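You operate a simulated robot arm through the tools that you are given. There is no shell and no other tool.

Carry out the task below with a simulated robot arm. There is one attempt and no reset: what you move stays moved.

JOB
Fit the blue roll in the banding machine and band the waiting stack.
Fine: it is out of paper; switch off before the cover opens; bare core onto the bench; cover shut; one band; pull the sliding plate out; the other roll stays; the other stacks stay unbanded where they lie. Where these are worked on the way, their far stop is far enough and under half their travel is too little: blue cover.

It is judged by the outcome, as a careful person would: the job done as asked, and still so three seconds after it is handed in. It fails if anything else is knocked over, pushed out of place, dropped, spilled or broken. Lids that push on must go on centred and level and be pressed home; caps that screw on are set level and turned clockwise until they are tight.

ROBOT AND FRAMES
A 6-joint arm with a fingered hand, hanging from a carriage that runs on a gantry, over the field with the corners [-699, 906], [98, -341], [2205, 1006], [1408, 2253] (x, y) and turns from -6.004 to 6.004 rad about z. Base frame: it is fixed where the carriage stands at the start and does not move with it; the origin is on the floor, on the carriage's upright axis, x ahead of it, y to its left, z up. Readings come in mm, rad, newtons and seconds.
With the tool pointing down near the work surface it reaches from about 100 to 520 mm from the robot's upright axis, wherever it stands. Its first joint turns from -2.897 to 2.897 rad. Places, roughly: banding machine [2200, 900, 900]; banding machine switch [2200, 1000, 900]; blue cover [2000, 900, 900]; blue paper roll, green paper roll [2250, 1000, 750]; brown paper roll [2000, 1000, 1000]; low stack of forks (16x4x3 cm) [1900, 600, 800]; low stack of spoons (16x4x3 cm) [2200, 800, 900]; roll seat of the banding machine [2000, 900, 900]; sliding plate of the banding machine [2200, 800, 900]; tall stack of forks (16x4x5 cm) [1900, 700, 800]; tall stack of spoons (16x4x5 cm) [1800, 800, 800]; top of the bagging bench [2300, 500, 800]. Payload 3.7 kg.
The tool frame sits at the grasp point between the pads (the TCP): z along the fingers, y along the line on which they close. The tips reach 26 mm beyond it. The gripper opens to 156 mm. The gripper's body begins 73 mm behind the TCP. The gripper is a hand of 4 fingers: y runs from the thumb to the fingers, the wrist lies at [0, 0, -239] in the tool frame.
Orientation is told as [roll, pitch, yaw] about the base's x, y, z axes, in that order, counted from this pose: with the fingers straight down and closing along the base's y, the tool's x points along the base's -x, its y along +y and its z along -z.

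CONTROLS
- The arm moves only by the tool servo_tool. Its argument "increments" is a list of rows, each an object (a shift or turn left out is 0) with "delta_pos": the shift along the tool's x, y, z in cm, a list of three; "turn": the turn, a rotation vector about the tool's x, y, z in rad, a list of three. In form: [{"delta_pos": [dx, dy, dz], "turn": [rx, ry, rz]}, ...]. A call has 1 to 20 rows; each row shifts and turns the commanded pose from where the row before left it, along the tool's axes as they then stand. A row lasts 0.2 s, in which the tool goes at most 50 mm and 0.15 rad; a call with a longer step from one row to the next is refused whole. Where a pose cannot be reached the arm comes as near as it can. A force on the tool above 40 N (or 10 N above the force at the start of the call, whichever is more), or a blocked arm, ends the call early, and 0.2 s more pass. In this call time passes only in rows, and 0.2 s behind the last. The reply holds the time, the measured pose of the TCP, the force on the tool along the base axes, the opening and the grip force, in the units named above and with some noise, with the torque about the TCP (base axes, N m) and any sound that the robot's microphone picked up.
- Cameras (640 x 400 px; columns grow to the right, rows downward): "scene" is now at [272.1, 3.7, 1801.5]; the picture's right is [0.10, -1.00, 0.00], its down [-0.79, -0.08, -0.61] and it looks along [0.60, 0.06, -0.80] (base axes); focal length 266 px, centre (320, 200). "wrist" rides on the gripper at [58, -58, -91] in the tool frame; the picture's right is [0.71, 0.71, 0.00], its down [-0.53, 0.53, -0.67] and it looks along [-0.47, 0.47, 0.74] (tool axes); focal length 265 px, centre (320, 200). There is no depth. A picture from a camera that has moved, and an enlarged one, comes with that camera's place and axes in the base frame and with its lens. The place of the scene camera against the robot may be out by one fixed shift of up to 12 mm in any direction.
- capture(camera): a new picture of that camera. No time passes.
- lift_body(by): slides the trunk up (or, below 0, down) by that many mm; the arm and the scene camera ride with it, the base frame stays. It gives what a move gives, with no picture.
- steer(legs): drives the robot by 1 to 6 legs, each [ahead, left, turn to the left] in mm, mm and rad, along the robot's own axes; the way and the turn of a leg run together, so that a leg with both is an arc; at most 1500 mm and 3.142 rad a leg. The arm and the cameras ride along, it lands a little off, and it stops where it bumps. It keeps to its track: a leg is cut to what the track allows. It gives what a move gives.
- curl_fingers(finger1, finger2, finger3, thumb_bend): sets how far each is bent, from 0 (flat) to 100 (curled in); at 30 the hand is open as for a grip, at 70 the pads meet at the TCP. One left out holds its place. A second passes; each finger stops where it meets its share of the squeeze, and holds until it gets a number again. It is the only way to open and close the hand. It gives what a move gives, with no picture; readings hold the bend of each and the force on the fingers (four entries, about 0 where the hand has none), thumb and palm.
- turn_head(pan, tilt): turns the head with the scene camera to pan (to the left, within 2.705 rad either way) and tilt (down, from -0.506 to 1.204), counted from straight ahead of the robot. It gives what a move gives.
- inspect(camera, box): a new picture of the part [left, top, right, bottom] of that camera's present view, enlarged. No time passes.
- close_job(): hands the job in; it is judged then, once.

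Nothing tells you exact positions but the pictures and the camera data. Unless the task says otherwise, let go and move clear before handing in.

The tools are called by a JSON object that holds its "fn" and its "kwargs". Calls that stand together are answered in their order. servo_tool: Moves the arm, as the interface text tells. Its arguments: {"type":"object","properties":{"increments":{"type":"array","items":{"type":"object","properties":{"delta_pos":{"type":"array","items":{"type":"number"}},"turn":{"type":"array","items":{"type":"number"}}}}}},"required":["increments"]} The other tools are called the same way: lift_body (by) slides the trunk up or down; curl_fingers (finger1, finger2, finger3, thumb_bend) moves the fingers one by one; steer (legs) drives the base; turn_head (pan, tilt) turns the head that bears the scene camera; capture (camera) takes a picture; inspect (camera, box) takes an enlarged picture of a part of a camera's view; close_job () hands the job in.

At the start:

```text
clock: 0.0
ee_pos: [436.8, 49.6, 1000.9]
tool_rot: [0.001, 0.001, 0.001]
wrist_force: [-0.1, -0.1, 0.2]
moment: [0.03, 0.0, 0.03]
grip_width: 156.0
grip_force: 0.0
shape: jaw
bend: [30.0, 30.0, 30.0, 30.0]
finger forces: [0.0, 0.1, 0.0, 0.0, 0.0, 0.0]
trunk travel left (down, up): [-625.0, 54.0]
robot x, y, heading: [-3.1, -3.9, -0.002]
head pan, tilt: [0.098, 0.92]
```

scene: 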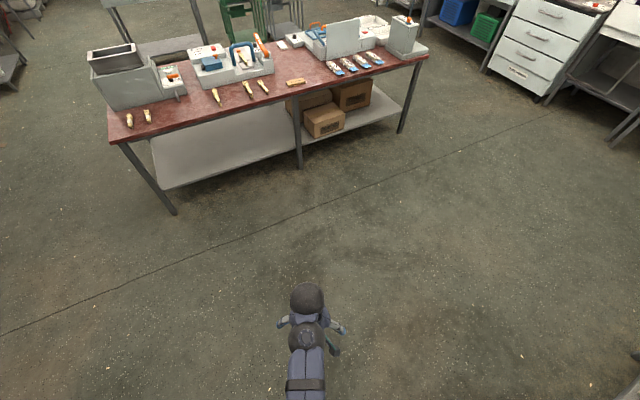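
wrist: 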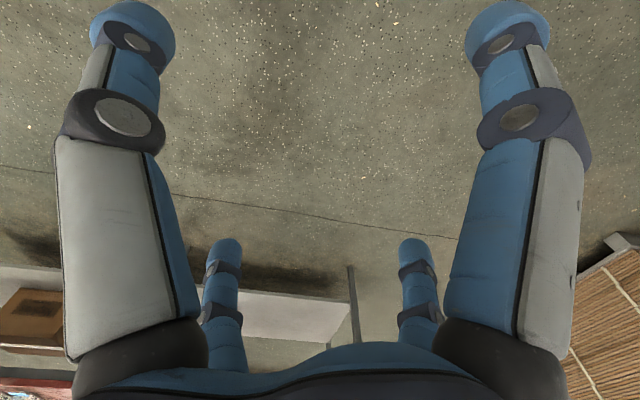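

I see a long bench ahead with several machines on it; the banding machine should be around [2200, 900], left part of the bench. I'll take closer looks before driving.

{"fn": "inspect", "kwargs": {"camera": "scene", "box": [80, 20, 300, 157]}}

{"fn": "inspect", "kwargs": {"camera": "scene", "box": [240, 0, 440, 125]}}

```text
2.91 times, centred on (190, 88) of scene
camera zoom: at [272.1, 3.7, 1801.5], right [0.1, -1.0, 0.0], down [-0.79, -0.08, -0.61], along [0.6, 0.06, -0.8], focal length 775 px, centre (698, 524)
```

zoom: 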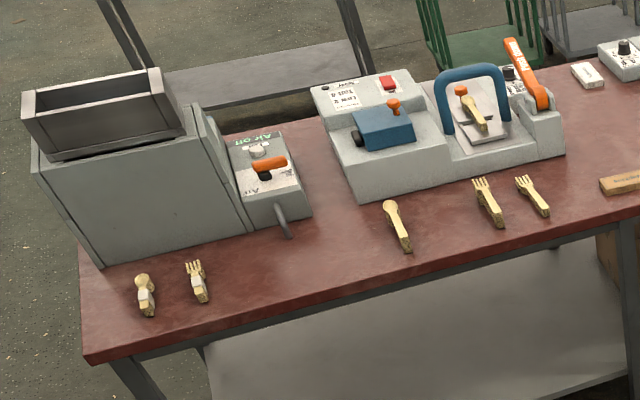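

```text
3.20 times, centred on (340, 62) of scene
camera zoom: at [272.1, 3.7, 1801.5], right [0.1, -1.0, 0.0], down [-0.79, -0.08, -0.61], along [0.6, 0.06, -0.8], focal length 853 px, centre (256, 640)
```

zoom: 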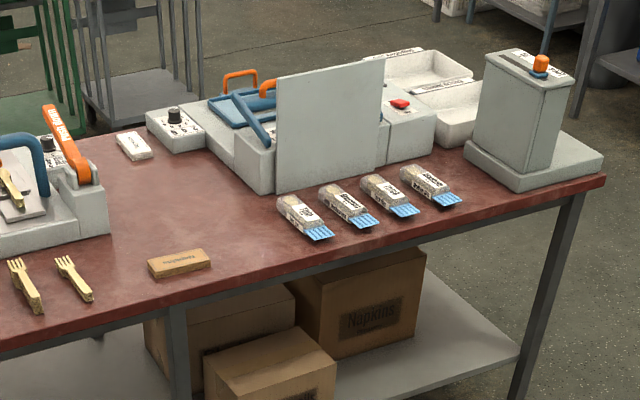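

The banding machine is the grey box with the blue cover, red switch, blue arch and plate. I'll drive nearer, facing the bench, to look for the rolls and read labels.

{"fn": "steer", "kwargs": {"legs": [[1246, 560, 0], [0, 0, 0.568]]}}

```text
clock: 8.3
ee_pos: [1576.7, 815.3, 1000.0]
tool_rot: [-0.001, 0.0, 0.557]
wrist_force: [-0.2, 0.1, -0.2]
moment: [0.0, -0.02, 0.02]
grip_width: 155.9
grip_force: 0.0
shape: jaw
bend: [30.0, 30.0, 30.0, 30.0]
finger forces: [0.0, 0.1, 0.0, 0.1, 0.1, 0.0]
trunk travel left (down, up): [-625.0, 54.0]
robot x, y, heading: [1231.9, 542.1, 0.557]
head pan, tilt: [0.098, 0.92]
```

{"fn": "turn_head", "kwargs": {"pan": 0.0, "tilt": 0.7}}

{"fn": "capture", "kwargs": {"camera": "scene"}}

```text
clock: 9.1
ee_pos: [1576.4, 815.4, 1000.0]
tool_rot: [0.0, 0.0, 0.56]
wrist_force: [-0.9, 0.3, 0.2]
moment: [0.02, 0.0, -0.04]
grip_width: 155.7
grip_force: 0.1
shape: jaw
bend: [30.0, 30.0, 30.0, 30.0]
finger forces: [0.0, 0.1, 0.1, 0.0, 0.1, 0.1]
trunk travel left (down, up): [-625.0, 54.0]
robot x, y, heading: [1232.0, 542.1, 0.557]
head pan, tilt: [0.0, 0.7]
```

```text
taken
camera scene: at [1471.4, 690.3, 1819.1], right [0.53, -0.85, 0.0], down [-0.55, -0.34, -0.76], along [0.65, 0.4, -0.64], focal length 266 px, centre (320, 200)
```

scene: 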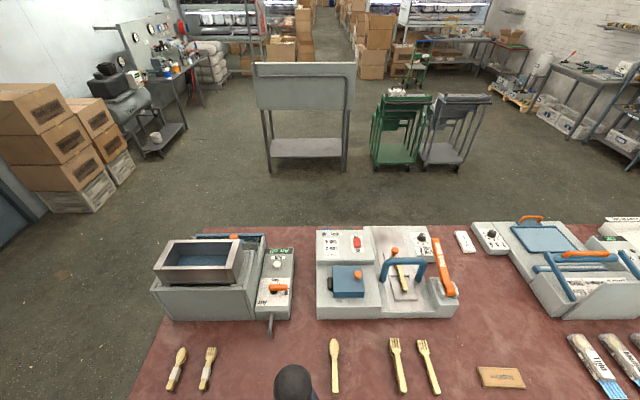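

The machine is now in front, slightly right. I'll zoom in on it.

{"fn": "inspect", "kwargs": {"camera": "scene", "box": [300, 215, 480, 328]}}

{"fn": "inspect", "kwargs": {"camera": "scene", "box": [130, 215, 330, 340]}}

{"fn": "inspect", "kwargs": {"camera": "scene", "box": [440, 205, 640, 330]}}

{"fn": "inspect", "kwargs": {"camera": "scene", "box": [320, 325, 440, 400]}}

```text
3.54 times, centred on (390, 272) of scene
camera zoom: at [1471.4, 690.3, 1819.1], right [0.53, -0.85, 0.0], down [-0.55, -0.34, -0.76], along [0.65, 0.4, -0.64], focal length 944 px, centre (72, -53)
```

zoom: 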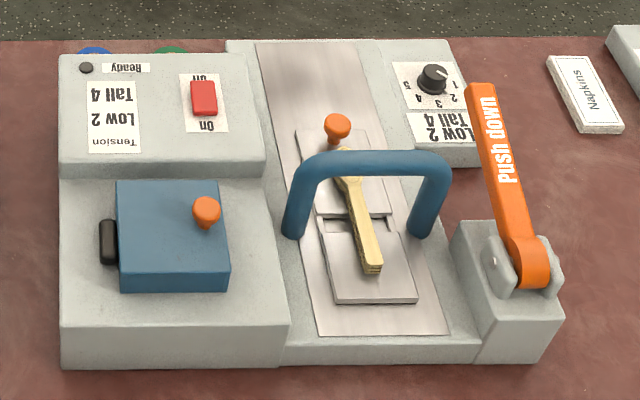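

```text
3.20 times, centred on (230, 278) of scene
camera zoom: at [1471.4, 690.3, 1819.1], right [0.53, -0.85, 0.0], down [-0.55, -0.34, -0.76], along [0.65, 0.4, -0.64], focal length 853 px, centre (608, -48)
```

zoom: 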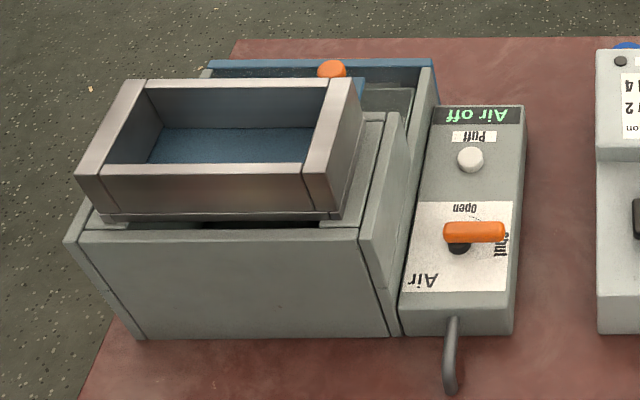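

```text
3.20 times, centred on (540, 268) of scene
camera zoom: at [1471.4, 690.3, 1819.1], right [0.53, -0.85, 0.0], down [-0.55, -0.34, -0.76], along [0.65, 0.4, -0.64], focal length 853 px, centre (-384, -16)
```

zoom: 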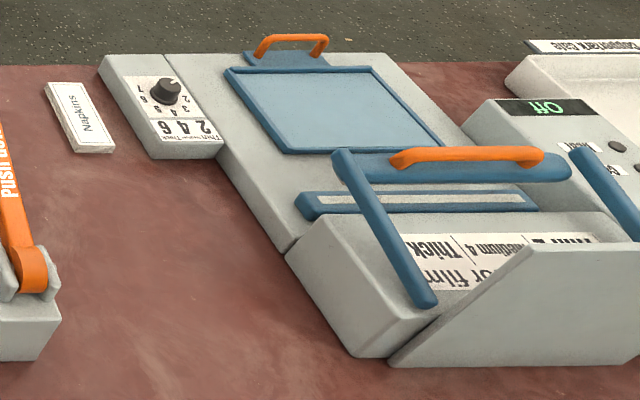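

```text
5.33 times, centred on (380, 362) of scene
camera zoom: at [1471.4, 690.3, 1819.1], right [0.53, -0.85, 0.0], down [-0.55, -0.34, -0.76], along [0.65, 0.4, -0.64], focal length 1422 px, centre (0, -667)
```

zoom: 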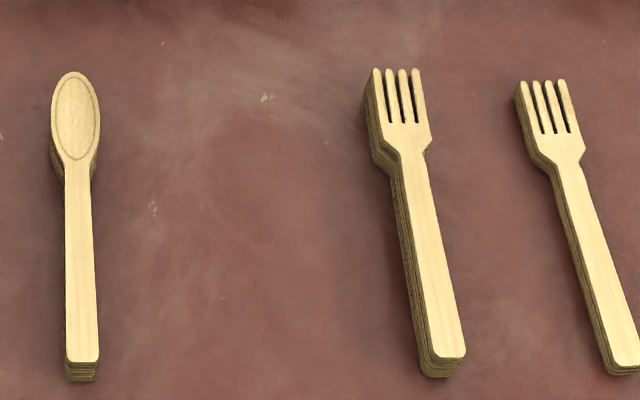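

The labels face the far side; the blue and green rolls show just behind the machine's left rear, and the machine asks for tension "Low 2, Tall 4" on a dial. I'll look down at the arm itself and around to learn the clearances.

{"fn": "turn_head", "kwargs": {"pan": 0.0, "tilt": 1.2}}

{"fn": "capture", "kwargs": {"camera": "scene"}}

{"fn": "capture", "kwargs": {"camera": "wrist"}}

```text
clock: 10.0
ee_pos: [1575.6, 815.4, 999.8]
tool_rot: [-0.001, 0.0, 0.56]
wrist_force: [0.3, 0.4, -0.3]
moment: [0.02, 0.05, 0.01]
grip_width: 156.1
grip_force: 0.2
shape: jaw
bend: [30.0, 30.0, 30.0, 30.0]
finger forces: [0.0, 0.0, 0.1, 0.0, 0.0, 0.1]
trunk travel left (down, up): [-625.0, 54.0]
robot x, y, heading: [1231.9, 545.1, 0.557]
head pan, tilt: [0.0, 1.201]
```

```text
taken
camera scene: at [1446.9, 675.0, 1783.2], right [0.53, -0.85, 0.0], down [-0.79, -0.49, -0.36], along [0.31, 0.19, -0.93], focal length 266 px, centre (320, 200)
```

scene: 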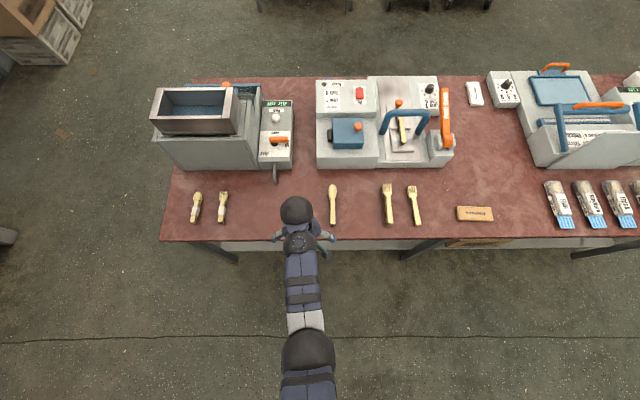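

```text
taken
camera wrist: at [1558.0, 735.9, 1090.0], right [-0.97, 0.23, 0.0], down [0.17, 0.72, 0.67], along [0.15, 0.65, -0.74], focal length 265 px, centre (320, 200)
```

wrist: 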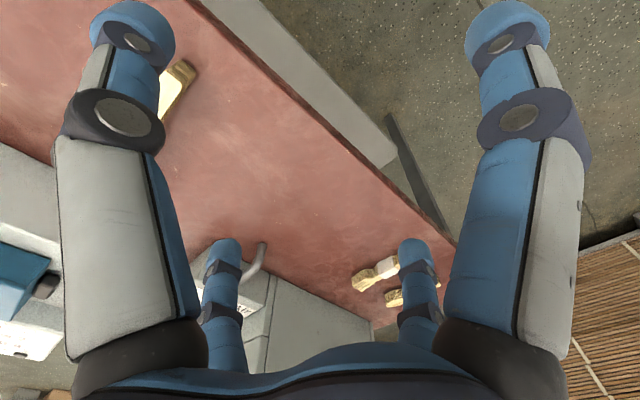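

{"fn": "inspect", "kwargs": {"camera": "scene", "box": [255, 180, 351, 260]}}

{"fn": "inspect", "kwargs": {"camera": "scene", "box": [305, 65, 465, 175]}}

```text
5.00 times, centred on (303, 220) of scene
camera zoom: at [1446.9, 675.0, 1783.2], right [0.53, -0.85, 0.0], down [-0.79, -0.49, -0.36], along [0.31, 0.19, -0.93], focal length 1333 px, centre (405, 100)
```

zoom: 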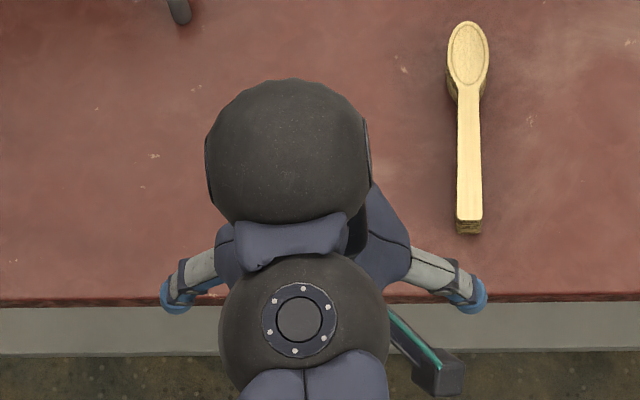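

```text
3.64 times, centred on (385, 120) of scene
camera zoom: at [1446.9, 675.0, 1783.2], right [0.53, -0.85, 0.0], down [-0.79, -0.49, -0.36], along [0.31, 0.19, -0.93], focal length 969 px, centre (84, 491)
```

zoom: 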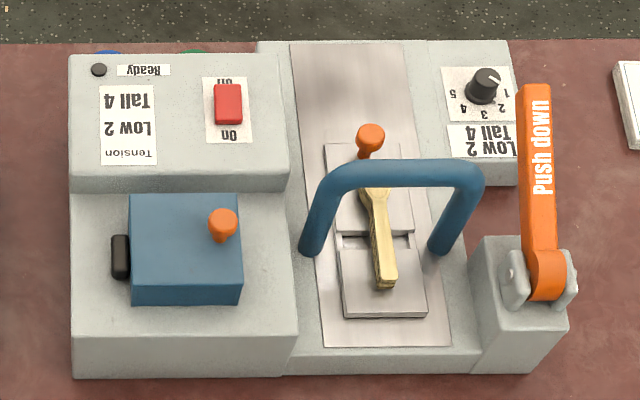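

I'll zoom harder on the dial, the switch, the cover and the stack.

{"fn": "inspect", "kwargs": {"camera": "scene", "box": [410, 80, 450, 105]}}

{"fn": "inspect", "kwargs": {"camera": "scene", "box": [320, 75, 380, 112]}}

{"fn": "inspect", "kwargs": {"camera": "scene", "box": [320, 108, 384, 150]}}

{"fn": "inspect", "kwargs": {"camera": "scene", "box": [375, 90, 460, 165]}}

```text
16.00 times, centred on (430, 92) of scene
camera zoom: at [1446.9, 675.0, 1783.2], right [0.53, -0.85, 0.0], down [-0.79, -0.49, -0.36], along [0.31, 0.19, -0.93], focal length 4265 px, centre (-1440, 1920)
```

zoom: 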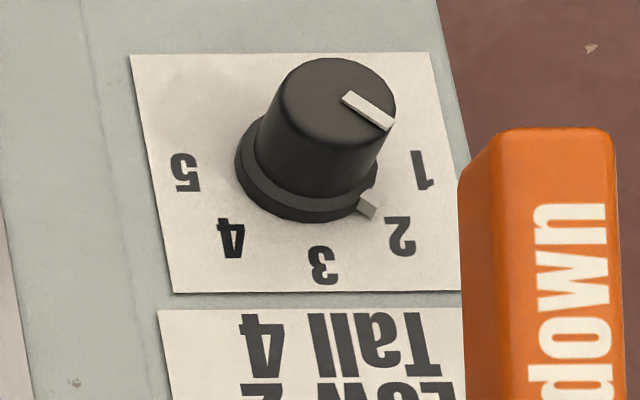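

```text
10.67 times, centred on (350, 94) of scene
camera zoom: at [1446.9, 675.0, 1783.2], right [0.53, -0.85, 0.0], down [-0.79, -0.49, -0.36], along [0.31, 0.19, -0.93], focal length 2843 px, centre (0, 1336)
```

zoom: 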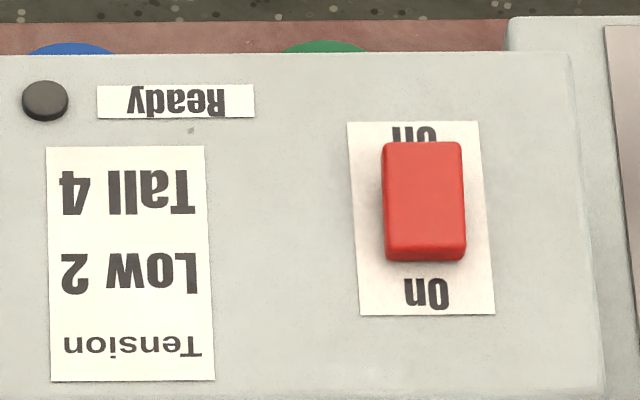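

```text
9.52 times, centred on (352, 129) of scene
camera zoom: at [1446.9, 675.0, 1783.2], right [0.53, -0.85, 0.0], down [-0.79, -0.49, -0.36], along [0.31, 0.19, -0.93], focal length 2538 px, centre (15, 876)
```

zoom: 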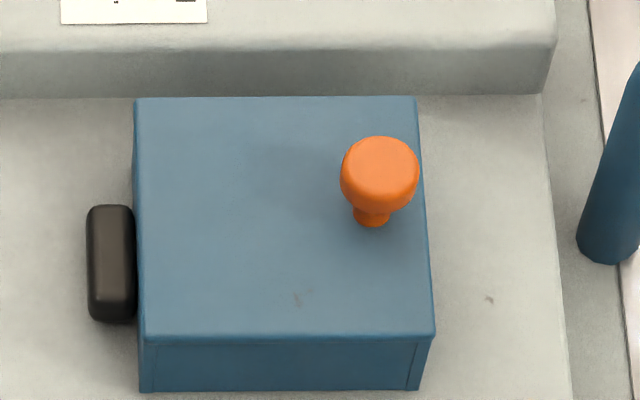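

```text
5.33 times, centred on (418, 128) of scene
camera zoom: at [1446.9, 675.0, 1783.2], right [0.53, -0.85, 0.0], down [-0.79, -0.49, -0.36], along [0.31, 0.19, -0.93], focal length 1422 px, centre (-200, 587)
```

zoom: 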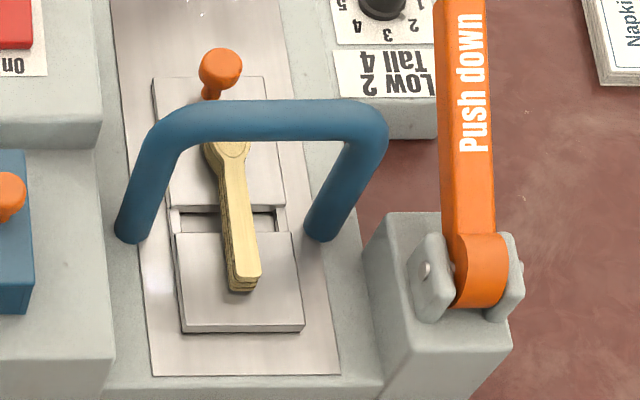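

The rocker looks pressed at its near "On" end, the ready lamp is dark, and the dial pointer sits near 2. I'll raise the hand well clear before driving over the bench for a look behind the machine.

{"fn": "servo_tool", "kwargs": {"increments": [{"delta_pos": [0, 0, -5]}, {"delta_pos": [0, 0, -5]}, {"delta_pos": [0, 0, -5]}, {"delta_pos": [0, 0, -5]}, {"delta_pos": [0, 0, -4]}]}}

```text
clock: 11.2
ee_pos: [1625.0, 856.8, 1165.6]
tool_rot: [0.002, 0.0, 0.558]
wrist_force: [-1.4, -0.3, 0.3]
moment: [0.01, -0.03, -0.01]
grip_width: 156.0
grip_force: 0.1
shape: jaw
bend: [30.0, 30.0, 30.0, 30.0]
finger forces: [0.0, 0.1, 0.0, 0.1, 0.0, 0.0]
out of reach, approached as far as the arm can: row 3, 4, 5
trunk travel left (down, up): [-625.0, 54.0]
robot x, y, heading: [1232.0, 547.5, 0.56]
head pan, tilt: [0.0, 1.201]
```

{"fn": "turn_head", "kwargs": {"pan": 2.7, "tilt": 0.6}}

{"fn": "capture", "kwargs": {"camera": "scene"}}

{"fn": "turn_head", "kwargs": {"pan": 0.0, "tilt": 1.2}}

{"fn": "capture", "kwargs": {"camera": "scene"}}

```text
clock: 13.6
ee_pos: [1625.7, 857.6, 1166.3]
tool_rot: [-0.001, -0.002, 0.559]
wrist_force: [0.2, -0.5, -0.2]
moment: [0.01, -0.01, 0.0]
grip_width: 155.9
grip_force: 0.0
shape: jaw
bend: [30.0, 30.0, 30.0, 30.0]
finger forces: [0.0, 0.0, 0.1, 0.1, 0.1, 0.0]
trunk travel left (down, up): [-625.0, 54.0]
robot x, y, heading: [1235.1, 543.3, 0.557]
head pan, tilt: [2.7, 0.6]
```

```text
taken
camera scene: at [1311.6, 635.2, 1827.8], right [-0.12, 0.99, 0.0], down [0.56, 0.07, -0.83], along [-0.82, -0.1, -0.57], focal length 266 px, centre (320, 200)
```

scene: 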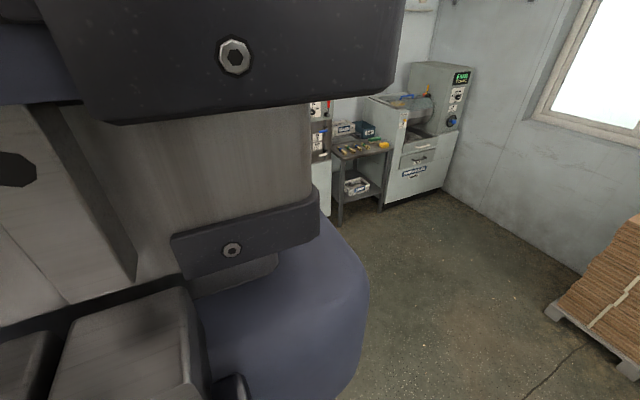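

```text
clock: 16.0
ee_pos: [1625.8, 857.5, 1165.8]
tool_rot: [0.001, -0.001, 0.557]
wrist_force: [0.6, 1.0, 0.5]
moment: [0.0, -0.02, -0.02]
grip_width: 156.1
grip_force: 0.1
shape: jaw
bend: [30.0, 30.0, 30.0, 30.0]
finger forces: [0.1, 0.1, 0.0, 0.0, 0.1, 0.1]
trunk travel left (down, up): [-625.0, 54.0]
robot x, y, heading: [1231.1, 542.8, 0.558]
head pan, tilt: [0.0, 1.201]
```

```text
taken
camera scene: at [1446.8, 675.0, 1783.2], right [0.53, -0.85, 0.0], down [-0.79, -0.49, -0.36], along [0.31, 0.19, -0.93], focal length 266 px, centre (320, 200)
```

scene: 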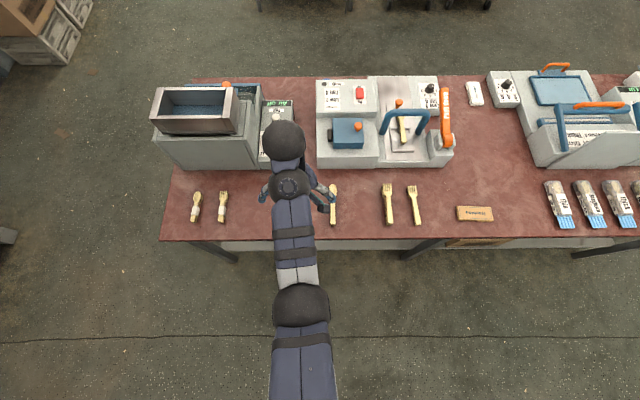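

The arm now hangs at about z 1165, clear of the machines. I'll drive forward over the bench to view the rolls behind the machine.

{"fn": "steer", "kwargs": {"legs": [[0, 0, 0.012], [600, 0, 0]]}}

{"fn": "capture", "kwargs": {"camera": "scene"}}

{"fn": "capture", "kwargs": {"camera": "wrist"}}

```text
clock: 19.8
ee_pos: [2134.7, 1193.6, 1166.2]
tool_rot: [0.0, 0.002, 0.573]
wrist_force: [-0.1, -0.2, -0.2]
moment: [-0.02, 0.03, -0.01]
grip_width: 156.1
grip_force: 0.1
shape: jaw
bend: [30.0, 30.0, 30.0, 30.0]
finger forces: [0.1, 0.1, 0.0, 0.1, 0.1, 0.1]
trunk travel left (down, up): [-625.0, 54.0]
robot x, y, heading: [1743.0, 870.8, 0.572]
head pan, tilt: [0.0, 1.201]
```

```text
taken
camera scene: at [1958.5, 1008.8, 1783.2], right [0.54, -0.84, 0.0], down [-0.78, -0.51, -0.36], along [0.3, 0.2, -0.93], focal length 266 px, centre (320, 200)
```

scene: 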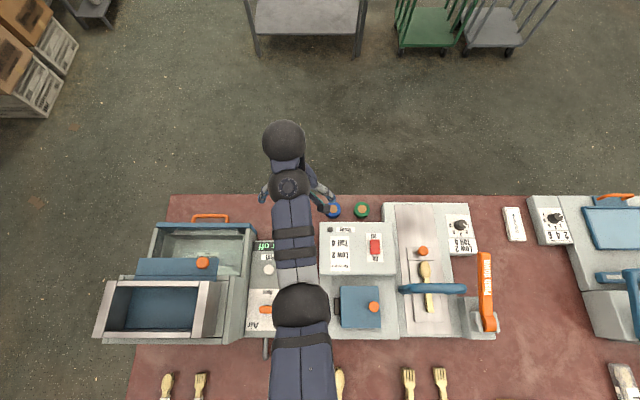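

```text
taken
camera wrist: at [2117.2, 1113.3, 1256.4], right [-0.98, 0.21, 0.0], down [0.16, 0.73, 0.67], along [0.14, 0.65, -0.74], focal length 265 px, centre (320, 200)
```

wrist: 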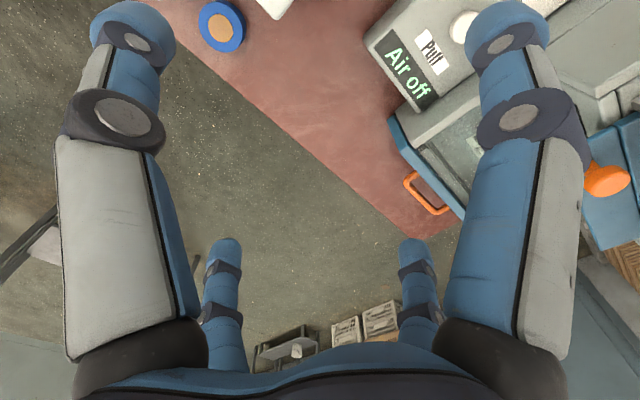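

Both rolls are visible standing on the bench behind the machine. I'll zoom on these and the whole machine from this better angle.

{"fn": "inspect", "kwargs": {"camera": "scene", "box": [310, 195, 390, 245]}}

{"fn": "inspect", "kwargs": {"camera": "scene", "box": [310, 195, 510, 345]}}

{"fn": "inspect", "kwargs": {"camera": "scene", "box": [440, 205, 480, 255]}}

{"fn": "inspect", "kwargs": {"camera": "scene", "box": [320, 275, 400, 345]}}

```text
8.00 times, centred on (350, 220) of scene
camera zoom: at [1958.5, 1008.8, 1783.2], right [0.54, -0.84, 0.0], down [-0.78, -0.51, -0.36], along [0.3, 0.2, -0.93], focal length 2132 px, centre (80, 40)
```

zoom: 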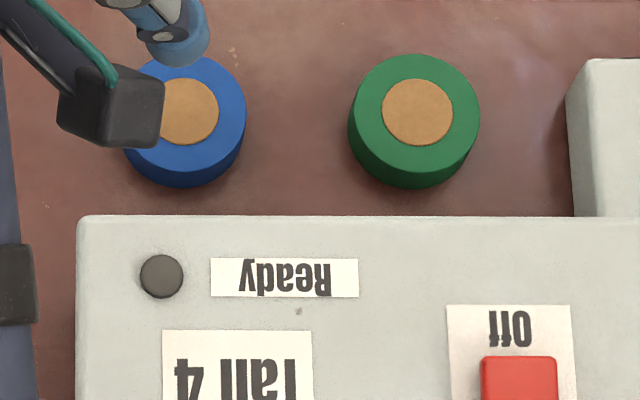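

```text
2.67 times, centred on (410, 270) of scene
camera zoom: at [1958.5, 1008.8, 1783.2], right [0.54, -0.84, 0.0], down [-0.78, -0.51, -0.36], along [0.3, 0.2, -0.93], focal length 711 px, centre (80, 13)
```

zoom: 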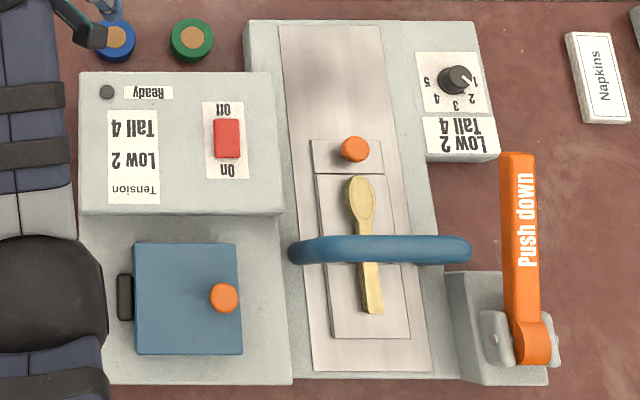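

```text
8.00 times, centred on (460, 230) of scene
camera zoom: at [1958.5, 1008.8, 1783.2], right [0.54, -0.84, 0.0], down [-0.78, -0.51, -0.36], along [0.3, 0.2, -0.93], focal length 2132 px, centre (-800, -40)
```

zoom: 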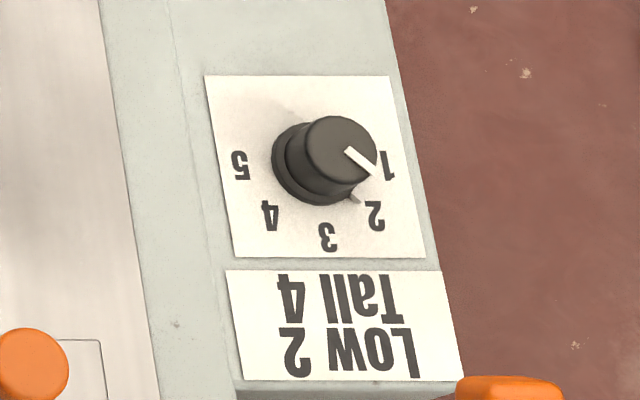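

```text
5.71 times, centred on (360, 310) of scene
camera zoom: at [1958.5, 1008.8, 1783.2], right [0.54, -0.84, 0.0], down [-0.78, -0.51, -0.36], along [0.3, 0.2, -0.93], focal length 1523 px, centre (91, -429)
```

zoom: 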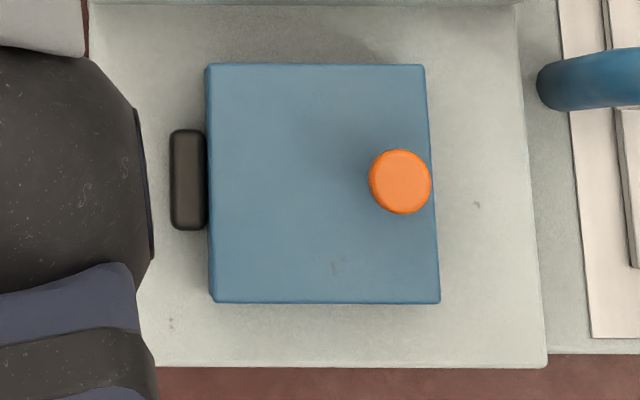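

The rolls stand upright on the bench at about bench-frame (s 256, n 2527) with the green one 110 mm to its right. I'll lift the trunk fully for clearance over the hopper machine, then move to a stance left of the machine and test which finger is which.

{"fn": "lift_body", "kwargs": {"by": 54}}

{"fn": "steer", "kwargs": {"legs": [[212, 146, 0]]}}

{"fn": "curl_fingers", "kwargs": {"finger1": 55}}

{"fn": "capture", "kwargs": {"camera": "wrist"}}

```text
clock: 20.7
ee_pos: [2134.7, 1192.5, 1220.7]
tool_rot: [0.001, 0.0, 0.574]
wrist_force: [-0.1, 0.0, 0.4]
moment: [-0.02, -0.01, -0.02]
grip_width: 155.8
grip_force: 0.1
shape: jaw
bend: [30.0, 30.0, 30.0, 30.0]
finger forces: [0.1, 0.0, 0.0, 0.0, 0.0, 0.0]
trunk travel left (down, up): [-679.0, 0.0]
robot x, y, heading: [1747.0, 875.6, 0.572]
head pan, tilt: [0.0, 1.201]
```

```text
clock: 22.6
ee_pos: [2234.1, 1431.7, 1221.2]
tool_rot: [0.001, 0.002, 0.574]
wrist_force: [0.2, -0.4, 0.1]
moment: [-0.04, 0.01, 0.02]
grip_width: 155.6
grip_force: 0.1
shape: jaw
bend: [30.0, 30.0, 30.0, 30.0]
finger forces: [0.0, 0.0, 0.1, 0.0, 0.0, 0.0]
trunk travel left (down, up): [-679.0, 0.0]
robot x, y, heading: [1846.3, 1111.2, 0.572]
head pan, tilt: [0.0, 1.201]
```

```text
clock: 23.6
ee_pos: [2234.5, 1432.5, 1220.2]
tool_rot: [0.0, 0.001, 0.574]
wrist_force: [0.9, 0.3, -0.4]
moment: [0.0, 0.0, 0.03]
grip_width: 79.0
grip_force: 0.0
shape: fingers
bend: [55.0, 30.0, 30.0, 30.0]
finger forces: [0.0, 0.1, 0.0, 0.1, 0.0, 0.0]
trunk travel left (down, up): [-679.0, 0.0]
robot x, y, heading: [1844.1, 1115.0, 0.569]
head pan, tilt: [0.0, 1.201]
```

```text
taken
camera wrist: at [2216.7, 1351.8, 1310.3], right [-0.98, 0.21, 0.0], down [0.16, 0.73, 0.67], along [0.14, 0.65, -0.74], focal length 265 px, centre (320, 200)
```

wrist: 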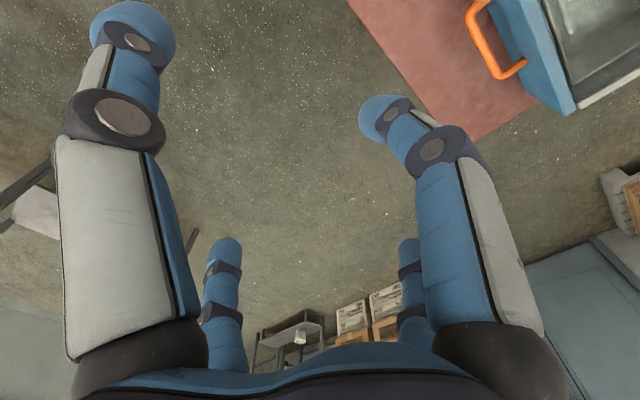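

{"fn": "curl_fingers", "kwargs": {"finger1": 30, "finger2": 55}}

{"fn": "capture", "kwargs": {"camera": "wrist"}}

{"fn": "curl_fingers", "kwargs": {"finger1": 0, "finger2": 70, "finger3": 0, "thumb_bend": 70}}

{"fn": "capture", "kwargs": {"camera": "wrist"}}

```text
clock: 24.6
ee_pos: [2233.3, 1431.2, 1219.8]
tool_rot: [0.0, 0.0, 0.574]
wrist_force: [0.1, 0.3, -0.1]
moment: [-0.01, 0.02, 0.01]
grip_width: 106.2
grip_force: 0.1
shape: fingers
bend: [30.0, 55.0, 30.0, 30.0]
finger forces: [0.0, 0.0, 0.1, 0.1, 0.0, 0.0]
trunk travel left (down, up): [-679.0, 0.0]
robot x, y, heading: [1846.0, 1111.1, 0.57]
head pan, tilt: [0.0, 1.201]
```

```text
taken
camera wrist: at [2216.7, 1351.8, 1310.3], right [-0.98, 0.21, 0.0], down [0.16, 0.73, 0.67], along [0.14, 0.65, -0.74], focal length 265 px, centre (320, 200)
```

wrist: 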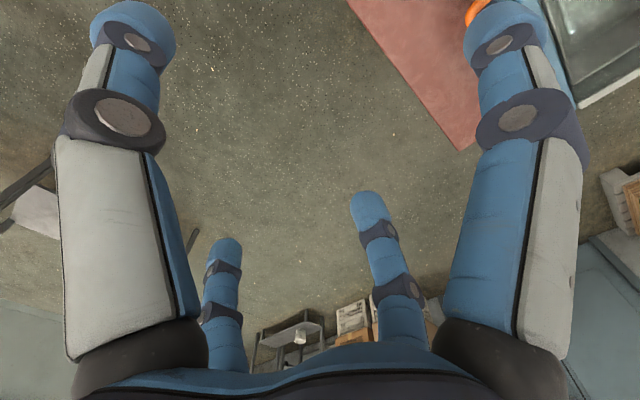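

```text
clock: 25.6
ee_pos: [2234.5, 1431.3, 1219.8]
tool_rot: [0.0, 0.001, 0.574]
wrist_force: [-0.6, -0.7, 0.1]
moment: [0.01, -0.03, -0.02]
grip_width: 101.8
grip_force: 0.1
shape: fingers
bend: [1.0, 70.0, 1.0, 70.0]
finger forces: [0.1, 0.0, 0.0, 0.1, 0.0, 0.0]
trunk travel left (down, up): [-679.0, 0.0]
robot x, y, heading: [1842.5, 1117.8, 0.569]
head pan, tilt: [0.0, 1.201]
```

```text
taken
camera wrist: at [2216.7, 1351.8, 1310.3], right [-0.98, 0.21, 0.0], down [0.16, 0.73, 0.67], along [0.14, 0.65, -0.74], focal length 265 px, centre (320, 200)
```

wrist: 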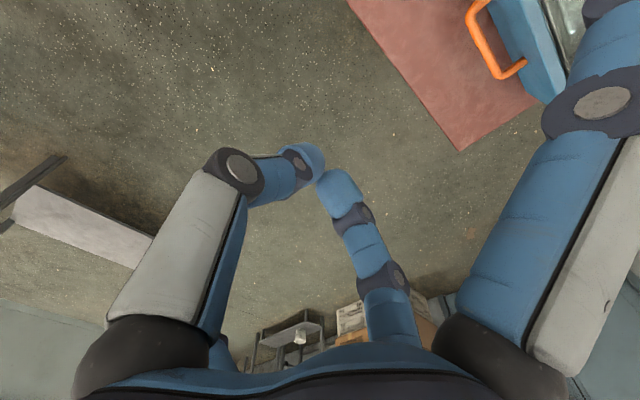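

Finger 1 is at +x, finger 2 opposite the thumb, finger 3 at −x: a radial hand. Now I'll bring the closed hand over the switch, high up, and check its place with both cameras.

{"fn": "curl_fingers", "kwargs": {"finger1": 68, "finger2": 68, "finger3": 68, "thumb_bend": 68}}

{"fn": "servo_tool", "kwargs": {"increments": [{"delta_pos": [2.93, -3.8, 0]}, {"delta_pos": [2.93, -3.8, 0]}, {"delta_pos": [2.93, -3.8, 0]}, {"delta_pos": [2.93, -3.8, 0]}, {"delta_pos": [2.93, -3.8, 0]}, {"delta_pos": [2.93, -3.8, 0]}, {"delta_pos": [2.93, -3.8, 0]}, {"delta_pos": [2.93, -3.8, 0]}, {"delta_pos": [2.93, -3.8, 0]}, {"delta_pos": [2.93, -3.8, 0]}]}}

{"fn": "capture", "kwargs": {"camera": "wrist"}}

```text
clock: 26.6
ee_pos: [2232.8, 1433.3, 1220.3]
tool_rot: [0.001, 0.0, 0.576]
wrist_force: [0.3, -0.2, -0.2]
moment: [0.0, 0.01, -0.02]
grip_width: 1.4
grip_force: 0.0
shape: fingers
bend: [68.0, 68.0, 68.0, 68.0]
finger forces: [0.0, 0.0, 0.0, 0.0, 0.1, 0.1]
trunk travel left (down, up): [-679.0, 0.0]
robot x, y, heading: [1846.2, 1113.5, 0.571]
head pan, tilt: [0.0, 1.201]
```

```text
clock: 28.8
ee_pos: [2239.3, 972.6, 1147.4]
tool_rot: [0.001, 0.0, 0.574]
wrist_force: [1.2, 0.2, 0.7]
moment: [0.0, 0.0, -0.01]
grip_width: 1.7
grip_force: 0.0
shape: fingers
bend: [68.0, 68.0, 68.0, 68.0]
finger forces: [0.0, 0.0, 0.0, 0.0, 0.1, 0.1]
out of reach, approached as far as the arm can: row 1, 2, 3, 4, 5, 6, 8
trunk travel left (down, up): [-679.0, 0.0]
robot x, y, heading: [1844.7, 1111.9, 0.569]
head pan, tilt: [0.0, 1.201]
```

```text
taken
camera wrist: at [2221.9, 893.1, 1237.0], right [-0.98, 0.21, 0.0], down [0.16, 0.73, 0.67], along [0.14, 0.65, -0.74], focal length 265 px, centre (320, 200)
```

wrist: 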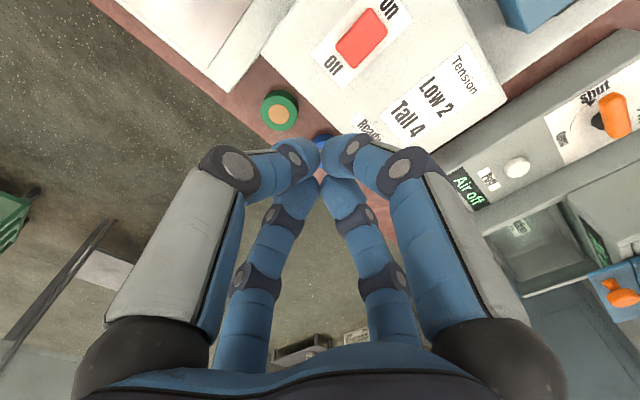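

The switch lies where I computed (about s 378, n 2362, top z ≈ 945). I'll move over its "Off" end (far side) and come down close.

{"fn": "servo_tool", "kwargs": {"increments": [{"delta_pos": [1.55, 0.45, 0]}, {"delta_pos": [1.55, 0.45, 0]}, {"delta_pos": [0, 0, 4]}, {"delta_pos": [0, 0, 4]}, {"delta_pos": [0, 0, 4]}, {"delta_pos": [0, 0, 2]}]}}

{"fn": "turn_head", "kwargs": {"pan": -1.2, "tilt": 1.0}}

{"fn": "capture", "kwargs": {"camera": "wrist"}}

{"fn": "capture", "kwargs": {"camera": "scene"}}

```text
clock: 30.2
ee_pos: [2209.8, 965.2, 1003.0]
tool_rot: [0.0, 0.0, 0.575]
wrist_force: [0.0, 0.2, 0.4]
moment: [0.02, 0.0, -0.01]
grip_width: 1.5
grip_force: 0.0
shape: fingers
bend: [68.0, 68.0, 68.0, 68.0]
finger forces: [0.0, 0.1, 0.0, 0.1, 0.0, 0.0]
out of reach, approached as far as the arm can: row 2
trunk travel left (down, up): [-679.0, 0.0]
robot x, y, heading: [1843.4, 1110.1, 0.575]
head pan, tilt: [0.0, 1.201]
```

```text
clock: 31.6
ee_pos: [2210.3, 965.6, 1002.1]
tool_rot: [0.0, -0.001, 0.576]
wrist_force: [0.0, -0.7, -0.3]
moment: [-0.02, -0.01, -0.01]
grip_width: 1.4
grip_force: 0.1
shape: fingers
bend: [68.0, 68.0, 68.0, 68.0]
finger forces: [0.0, 0.0, 0.1, 0.0, 0.0, 0.0]
trunk travel left (down, up): [-679.0, 0.0]
robot x, y, heading: [1844.6, 1113.2, 0.572]
head pan, tilt: [-1.201, 1.0]
```

```text
taken
camera wrist: at [2192.9, 885.9, 1093.5], right [-0.98, 0.21, 0.0], down [0.16, 0.73, 0.67], along [0.14, 0.65, -0.74], focal length 265 px, centre (320, 200)
```

wrist: 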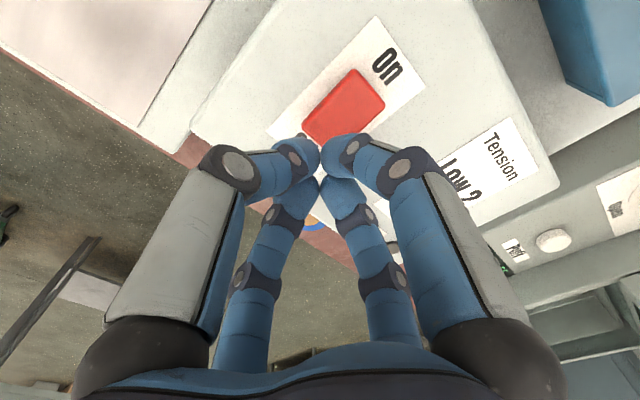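

```text
taken
camera scene: at [2067.5, 1176.2, 1849.8], right [-0.59, -0.81, 0.0], down [-0.68, 0.49, -0.54], along [0.44, -0.32, -0.84], focal length 266 px, centre (320, 200)
```

scene: 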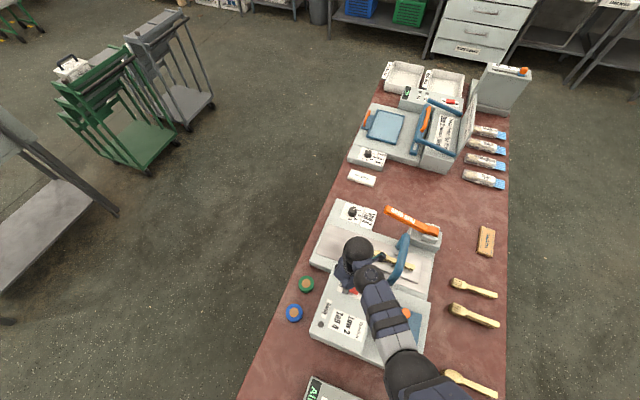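

The closed fingertips are over the Off end of the rocker (tip ≈ z 976, rocker ≈ 945–950). I'll press down in small steps.

{"fn": "servo_tool", "kwargs": {"increments": [{"delta_pos": [0, 0, 1.5]}, {"delta_pos": [0, 0, 0.5]}, {"delta_pos": [0, 0, 0.5]}, {"delta_pos": [0, 0, 0.4]}, {"delta_pos": [0, 0, 0.3]}]}}

{"fn": "capture", "kwargs": {"camera": "wrist"}}

```text
clock: 32.8
ee_pos: [2209.4, 964.6, 972.3]
tool_rot: [-0.001, 0.002, 0.573]
wrist_force: [0.3, 0.5, 1.0]
moment: [-0.01, -0.03, -0.01]
grip_width: 1.1
grip_force: 0.4
shape: fingers
bend: [68.0, 68.0, 68.0, 68.0]
finger forces: [0.7, 0.1, 0.1, 0.0, 0.0, 0.1]
trunk travel left (down, up): [-679.0, 0.0]
robot x, y, heading: [1848.8, 1111.7, 0.572]
head pan, tilt: [-1.201, 1.0]
```

```text
taken
camera wrist: at [2192.3, 885.9, 1061.7], right [-0.98, 0.21, 0.0], down [0.16, 0.73, 0.67], along [0.14, 0.65, -0.74], focal length 265 px, centre (320, 200)
```

wrist: 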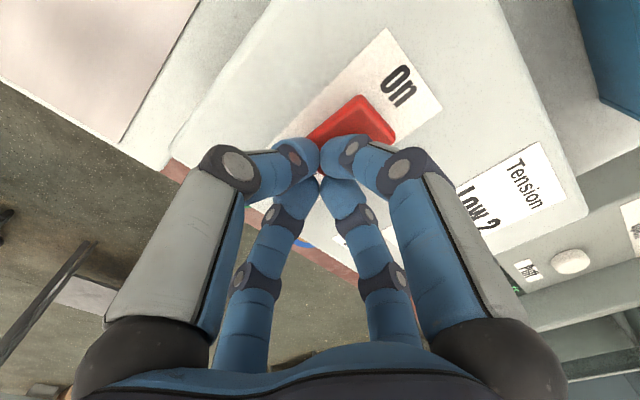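

{"fn": "inspect", "kwargs": {"camera": "wrist", "box": [260, 30, 460, 155]}}

{"fn": "inspect", "kwargs": {"camera": "scene", "box": [300, 190, 450, 340]}}

```text
3.20 times, centred on (360, 92) of wrist
camera zoom: at [2192.3, 885.9, 1061.7], right [-0.98, 0.21, 0.0], down [0.16, 0.73, 0.67], along [0.14, 0.65, -0.74], focal length 849 px, centre (192, 544)
```

zoom: 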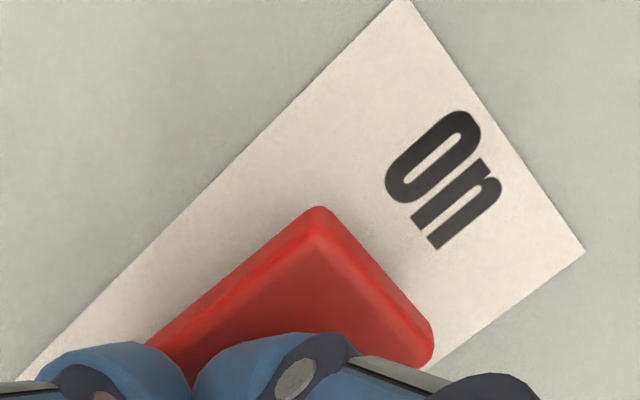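

```text
2.67 times, centred on (375, 265) of scene
camera zoom: at [2067.5, 1176.2, 1849.8], right [-0.59, -0.81, 0.0], down [-0.68, 0.49, -0.54], along [0.44, -0.32, -0.84], focal length 711 px, centre (173, 27)
```

zoom: 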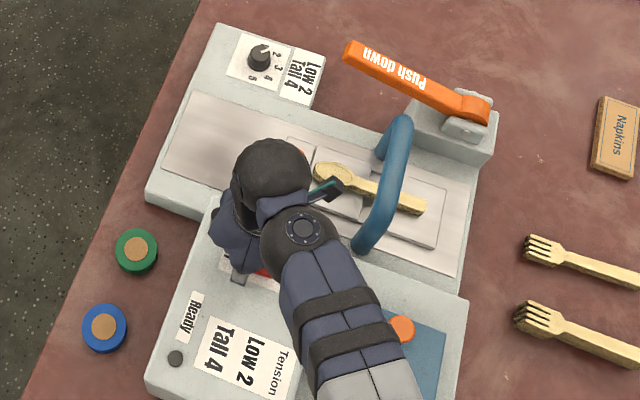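

The On end appears raised now. I'll press a little further to make sure it's fully over, then lift and look.

{"fn": "servo_tool", "kwargs": {"increments": [{"delta_pos": [0, 0, 0.3]}, {"delta_pos": [0, 0, 0.3]}]}}

{"fn": "servo_tool", "kwargs": {"increments": [{"delta_pos": [0, 0, -3]}, {"delta_pos": [0, 0, -4]}, {"delta_pos": [-4, 0, -3]}, {"delta_pos": [-4, 0, 0]}]}}

{"fn": "capture", "kwargs": {"camera": "wrist"}}

```text
clock: 33.4
ee_pos: [2212.6, 965.0, 968.1]
tool_rot: [-0.005, -0.005, 0.573]
wrist_force: [-2.1, 1.1, 32.1]
moment: [-0.13, 0.1, 0.0]
grip_width: 0.0
grip_force: 20.7
shape: fingers
bend: [71.0, 71.0, 68.0, 69.0]
finger forces: [13.5, 12.7, 0.1, 0.1, 14.1, 0.0]
trunk travel left (down, up): [-679.0, 0.0]
robot x, y, heading: [1841.2, 1112.0, 0.571]
head pan, tilt: [-1.201, 1.0]
```

```text
clock: 34.4
ee_pos: [2276.7, 1009.9, 1066.6]
tool_rot: [0.001, -0.001, 0.572]
wrist_force: [-1.3, -0.2, -0.1]
moment: [0.0, -0.01, 0.0]
grip_width: 1.1
grip_force: 0.0
shape: fingers
bend: [68.0, 68.0, 68.0, 68.0]
finger forces: [0.0, 0.1, 0.0, 0.1, 0.1, 0.0]
trunk travel left (down, up): [-679.0, 0.0]
robot x, y, heading: [1847.3, 1112.7, 0.573]
head pan, tilt: [-1.201, 1.0]
```

```text
taken
camera wrist: at [2259.1, 930.2, 1156.8], right [-0.98, 0.21, 0.0], down [0.16, 0.73, 0.67], along [0.14, 0.65, -0.74], focal length 265 px, centre (320, 200)
```

wrist: 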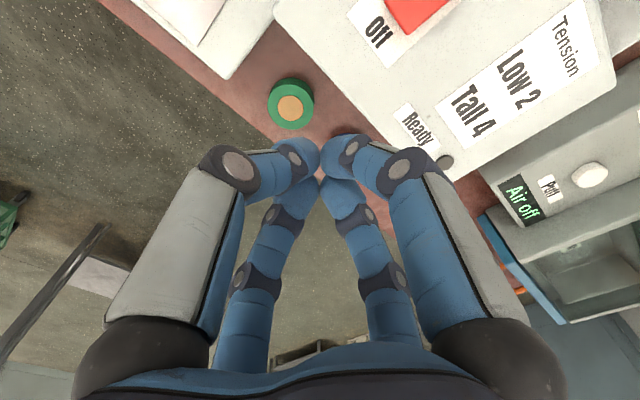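

{"fn": "inspect", "kwargs": {"camera": "scene", "box": [300, 240, 420, 350]}}

{"fn": "inspect", "kwargs": {"camera": "wrist", "box": [250, 0, 470, 137]}}

```text
3.64 times, centred on (360, 295) of scene
camera zoom: at [2067.4, 1176.1, 1849.7], right [-0.59, -0.81, 0.0], down [-0.68, 0.49, -0.54], along [0.44, -0.32, -0.84], focal length 969 px, centre (174, -146)
```

zoom: 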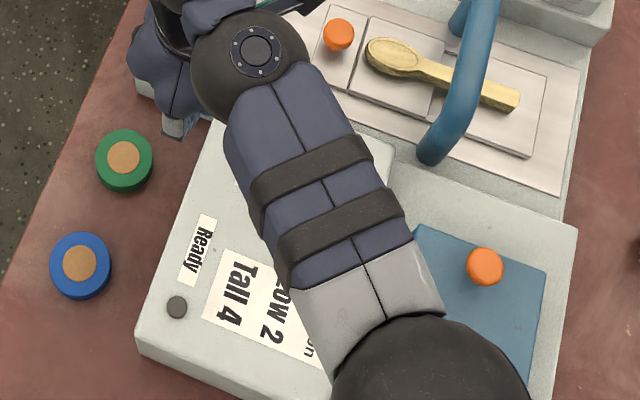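

```text
2.91 times, centred on (360, 68) of wrist
camera zoom: at [2259.1, 930.2, 1156.8], right [-0.98, 0.21, 0.0], down [0.16, 0.73, 0.67], along [0.14, 0.65, -0.74], focal length 772 px, centre (204, 582)
```

zoom: 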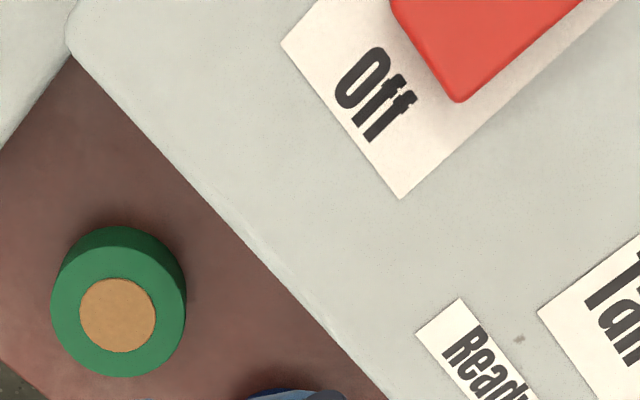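

The switch is off. Now I'll turn the hand a quarter turn so the thumb–finger 2 line runs along the hinge axis, for pinching the cover knob.

{"fn": "servo_tool", "kwargs": {"increments": [{"turn": [0, 0, 0.143]}, {"turn": [0, 0, 0.143]}, {"turn": [0, 0, 0.143]}, {"turn": [0, 0, 0.143]}, {"turn": [0, 0, 0.143]}, {"turn": [0, 0, 0.143]}, {"turn": [0, 0, 0.143]}, {"turn": [0, 0, 0.143]}, {"turn": [0, 0, 0.143]}, {"turn": [0, 0, 0.143]}, {"turn": [0, 0, 0.143]}]}}

```text
clock: 36.8
ee_pos: [2276.8, 1009.9, 1066.5]
tool_rot: [0.0, 0.0, -1.002]
wrist_force: [0.2, -0.9, -0.8]
moment: [-0.02, -0.02, 0.02]
grip_width: 1.4
grip_force: 0.1
shape: fingers
bend: [68.0, 68.0, 68.0, 68.0]
finger forces: [0.1, 0.1, 0.1, 0.0, 0.0, 0.1]
trunk travel left (down, up): [-679.0, 0.0]
robot x, y, heading: [1846.0, 1110.9, 0.57]
head pan, tilt: [-1.201, 1.0]
```

{"fn": "servo_tool", "kwargs": {"increments": [{"delta_pos": [0.32, -4.62, 0]}, {"delta_pos": [0.32, -4.62, 0]}, {"delta_pos": [0.32, -4.62, 0]}, {"delta_pos": [0.32, -4.62, 0]}, {"delta_pos": [0.32, -4.62, 0]}, {"delta_pos": [0.32, -4.62, 0]}]}}

{"fn": "curl_fingers", "kwargs": {"finger1": 28, "finger2": 48, "finger3": 28, "thumb_bend": 48}}

{"fn": "capture", "kwargs": {"camera": "wrist"}}

{"fn": "capture", "kwargs": {"camera": "scene"}}

```text
clock: 38.2
ee_pos: [2033.2, 876.8, 1065.8]
tool_rot: [-0.001, -0.001, -0.999]
wrist_force: [0.4, 1.3, 0.0]
moment: [0.01, 0.02, -0.02]
grip_width: 1.2
grip_force: 0.1
shape: fingers
bend: [68.0, 68.0, 68.0, 68.0]
finger forces: [0.0, 0.1, 0.0, 0.0, 0.0, 0.0]
trunk travel left (down, up): [-679.0, 0.0]
robot x, y, heading: [1845.6, 1112.2, 0.575]
head pan, tilt: [-1.201, 1.0]
```

```text
clock: 39.2
ee_pos: [2032.9, 877.5, 1066.0]
tool_rot: [-0.001, -0.001, -0.997]
wrist_force: [-0.5, 0.8, -0.5]
moment: [-0.05, -0.01, 0.0]
grip_width: 86.9
grip_force: 0.1
shape: fingers
bend: [28.0, 48.0, 28.0, 48.0]
finger forces: [0.0, 0.0, 0.1, 0.1, 0.1, 0.0]
trunk travel left (down, up): [-679.0, 0.0]
robot x, y, heading: [1842.0, 1115.7, 0.576]
head pan, tilt: [-1.201, 1.0]
```

```text
taken
camera wrist: at [1953.0, 894.7, 1156.2], right [0.21, 0.98, 0.0], down [0.73, -0.16, 0.67], along [0.65, -0.14, -0.74], focal length 265 px, centre (320, 200)
```

wrist: 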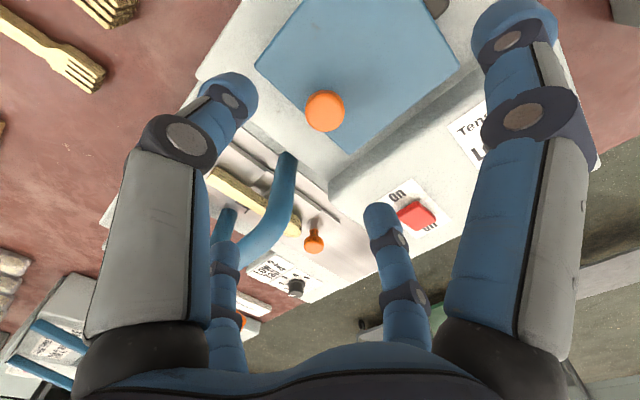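

```text
taken
camera scene: at [2067.5, 1176.2, 1849.8], right [-0.59, -0.81, 0.0], down [-0.68, 0.49, -0.54], along [0.44, -0.32, -0.84], focal length 266 px, centre (320, 200)
```

scene: 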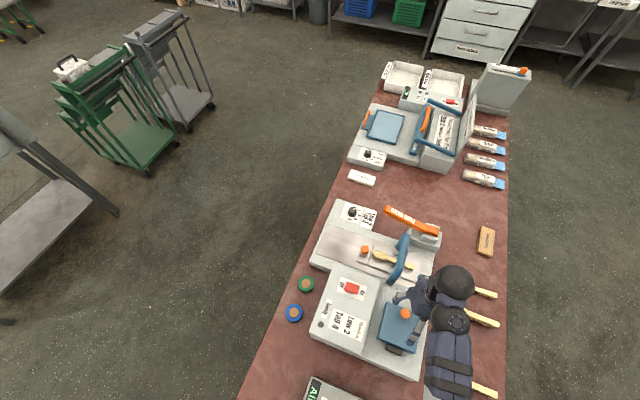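

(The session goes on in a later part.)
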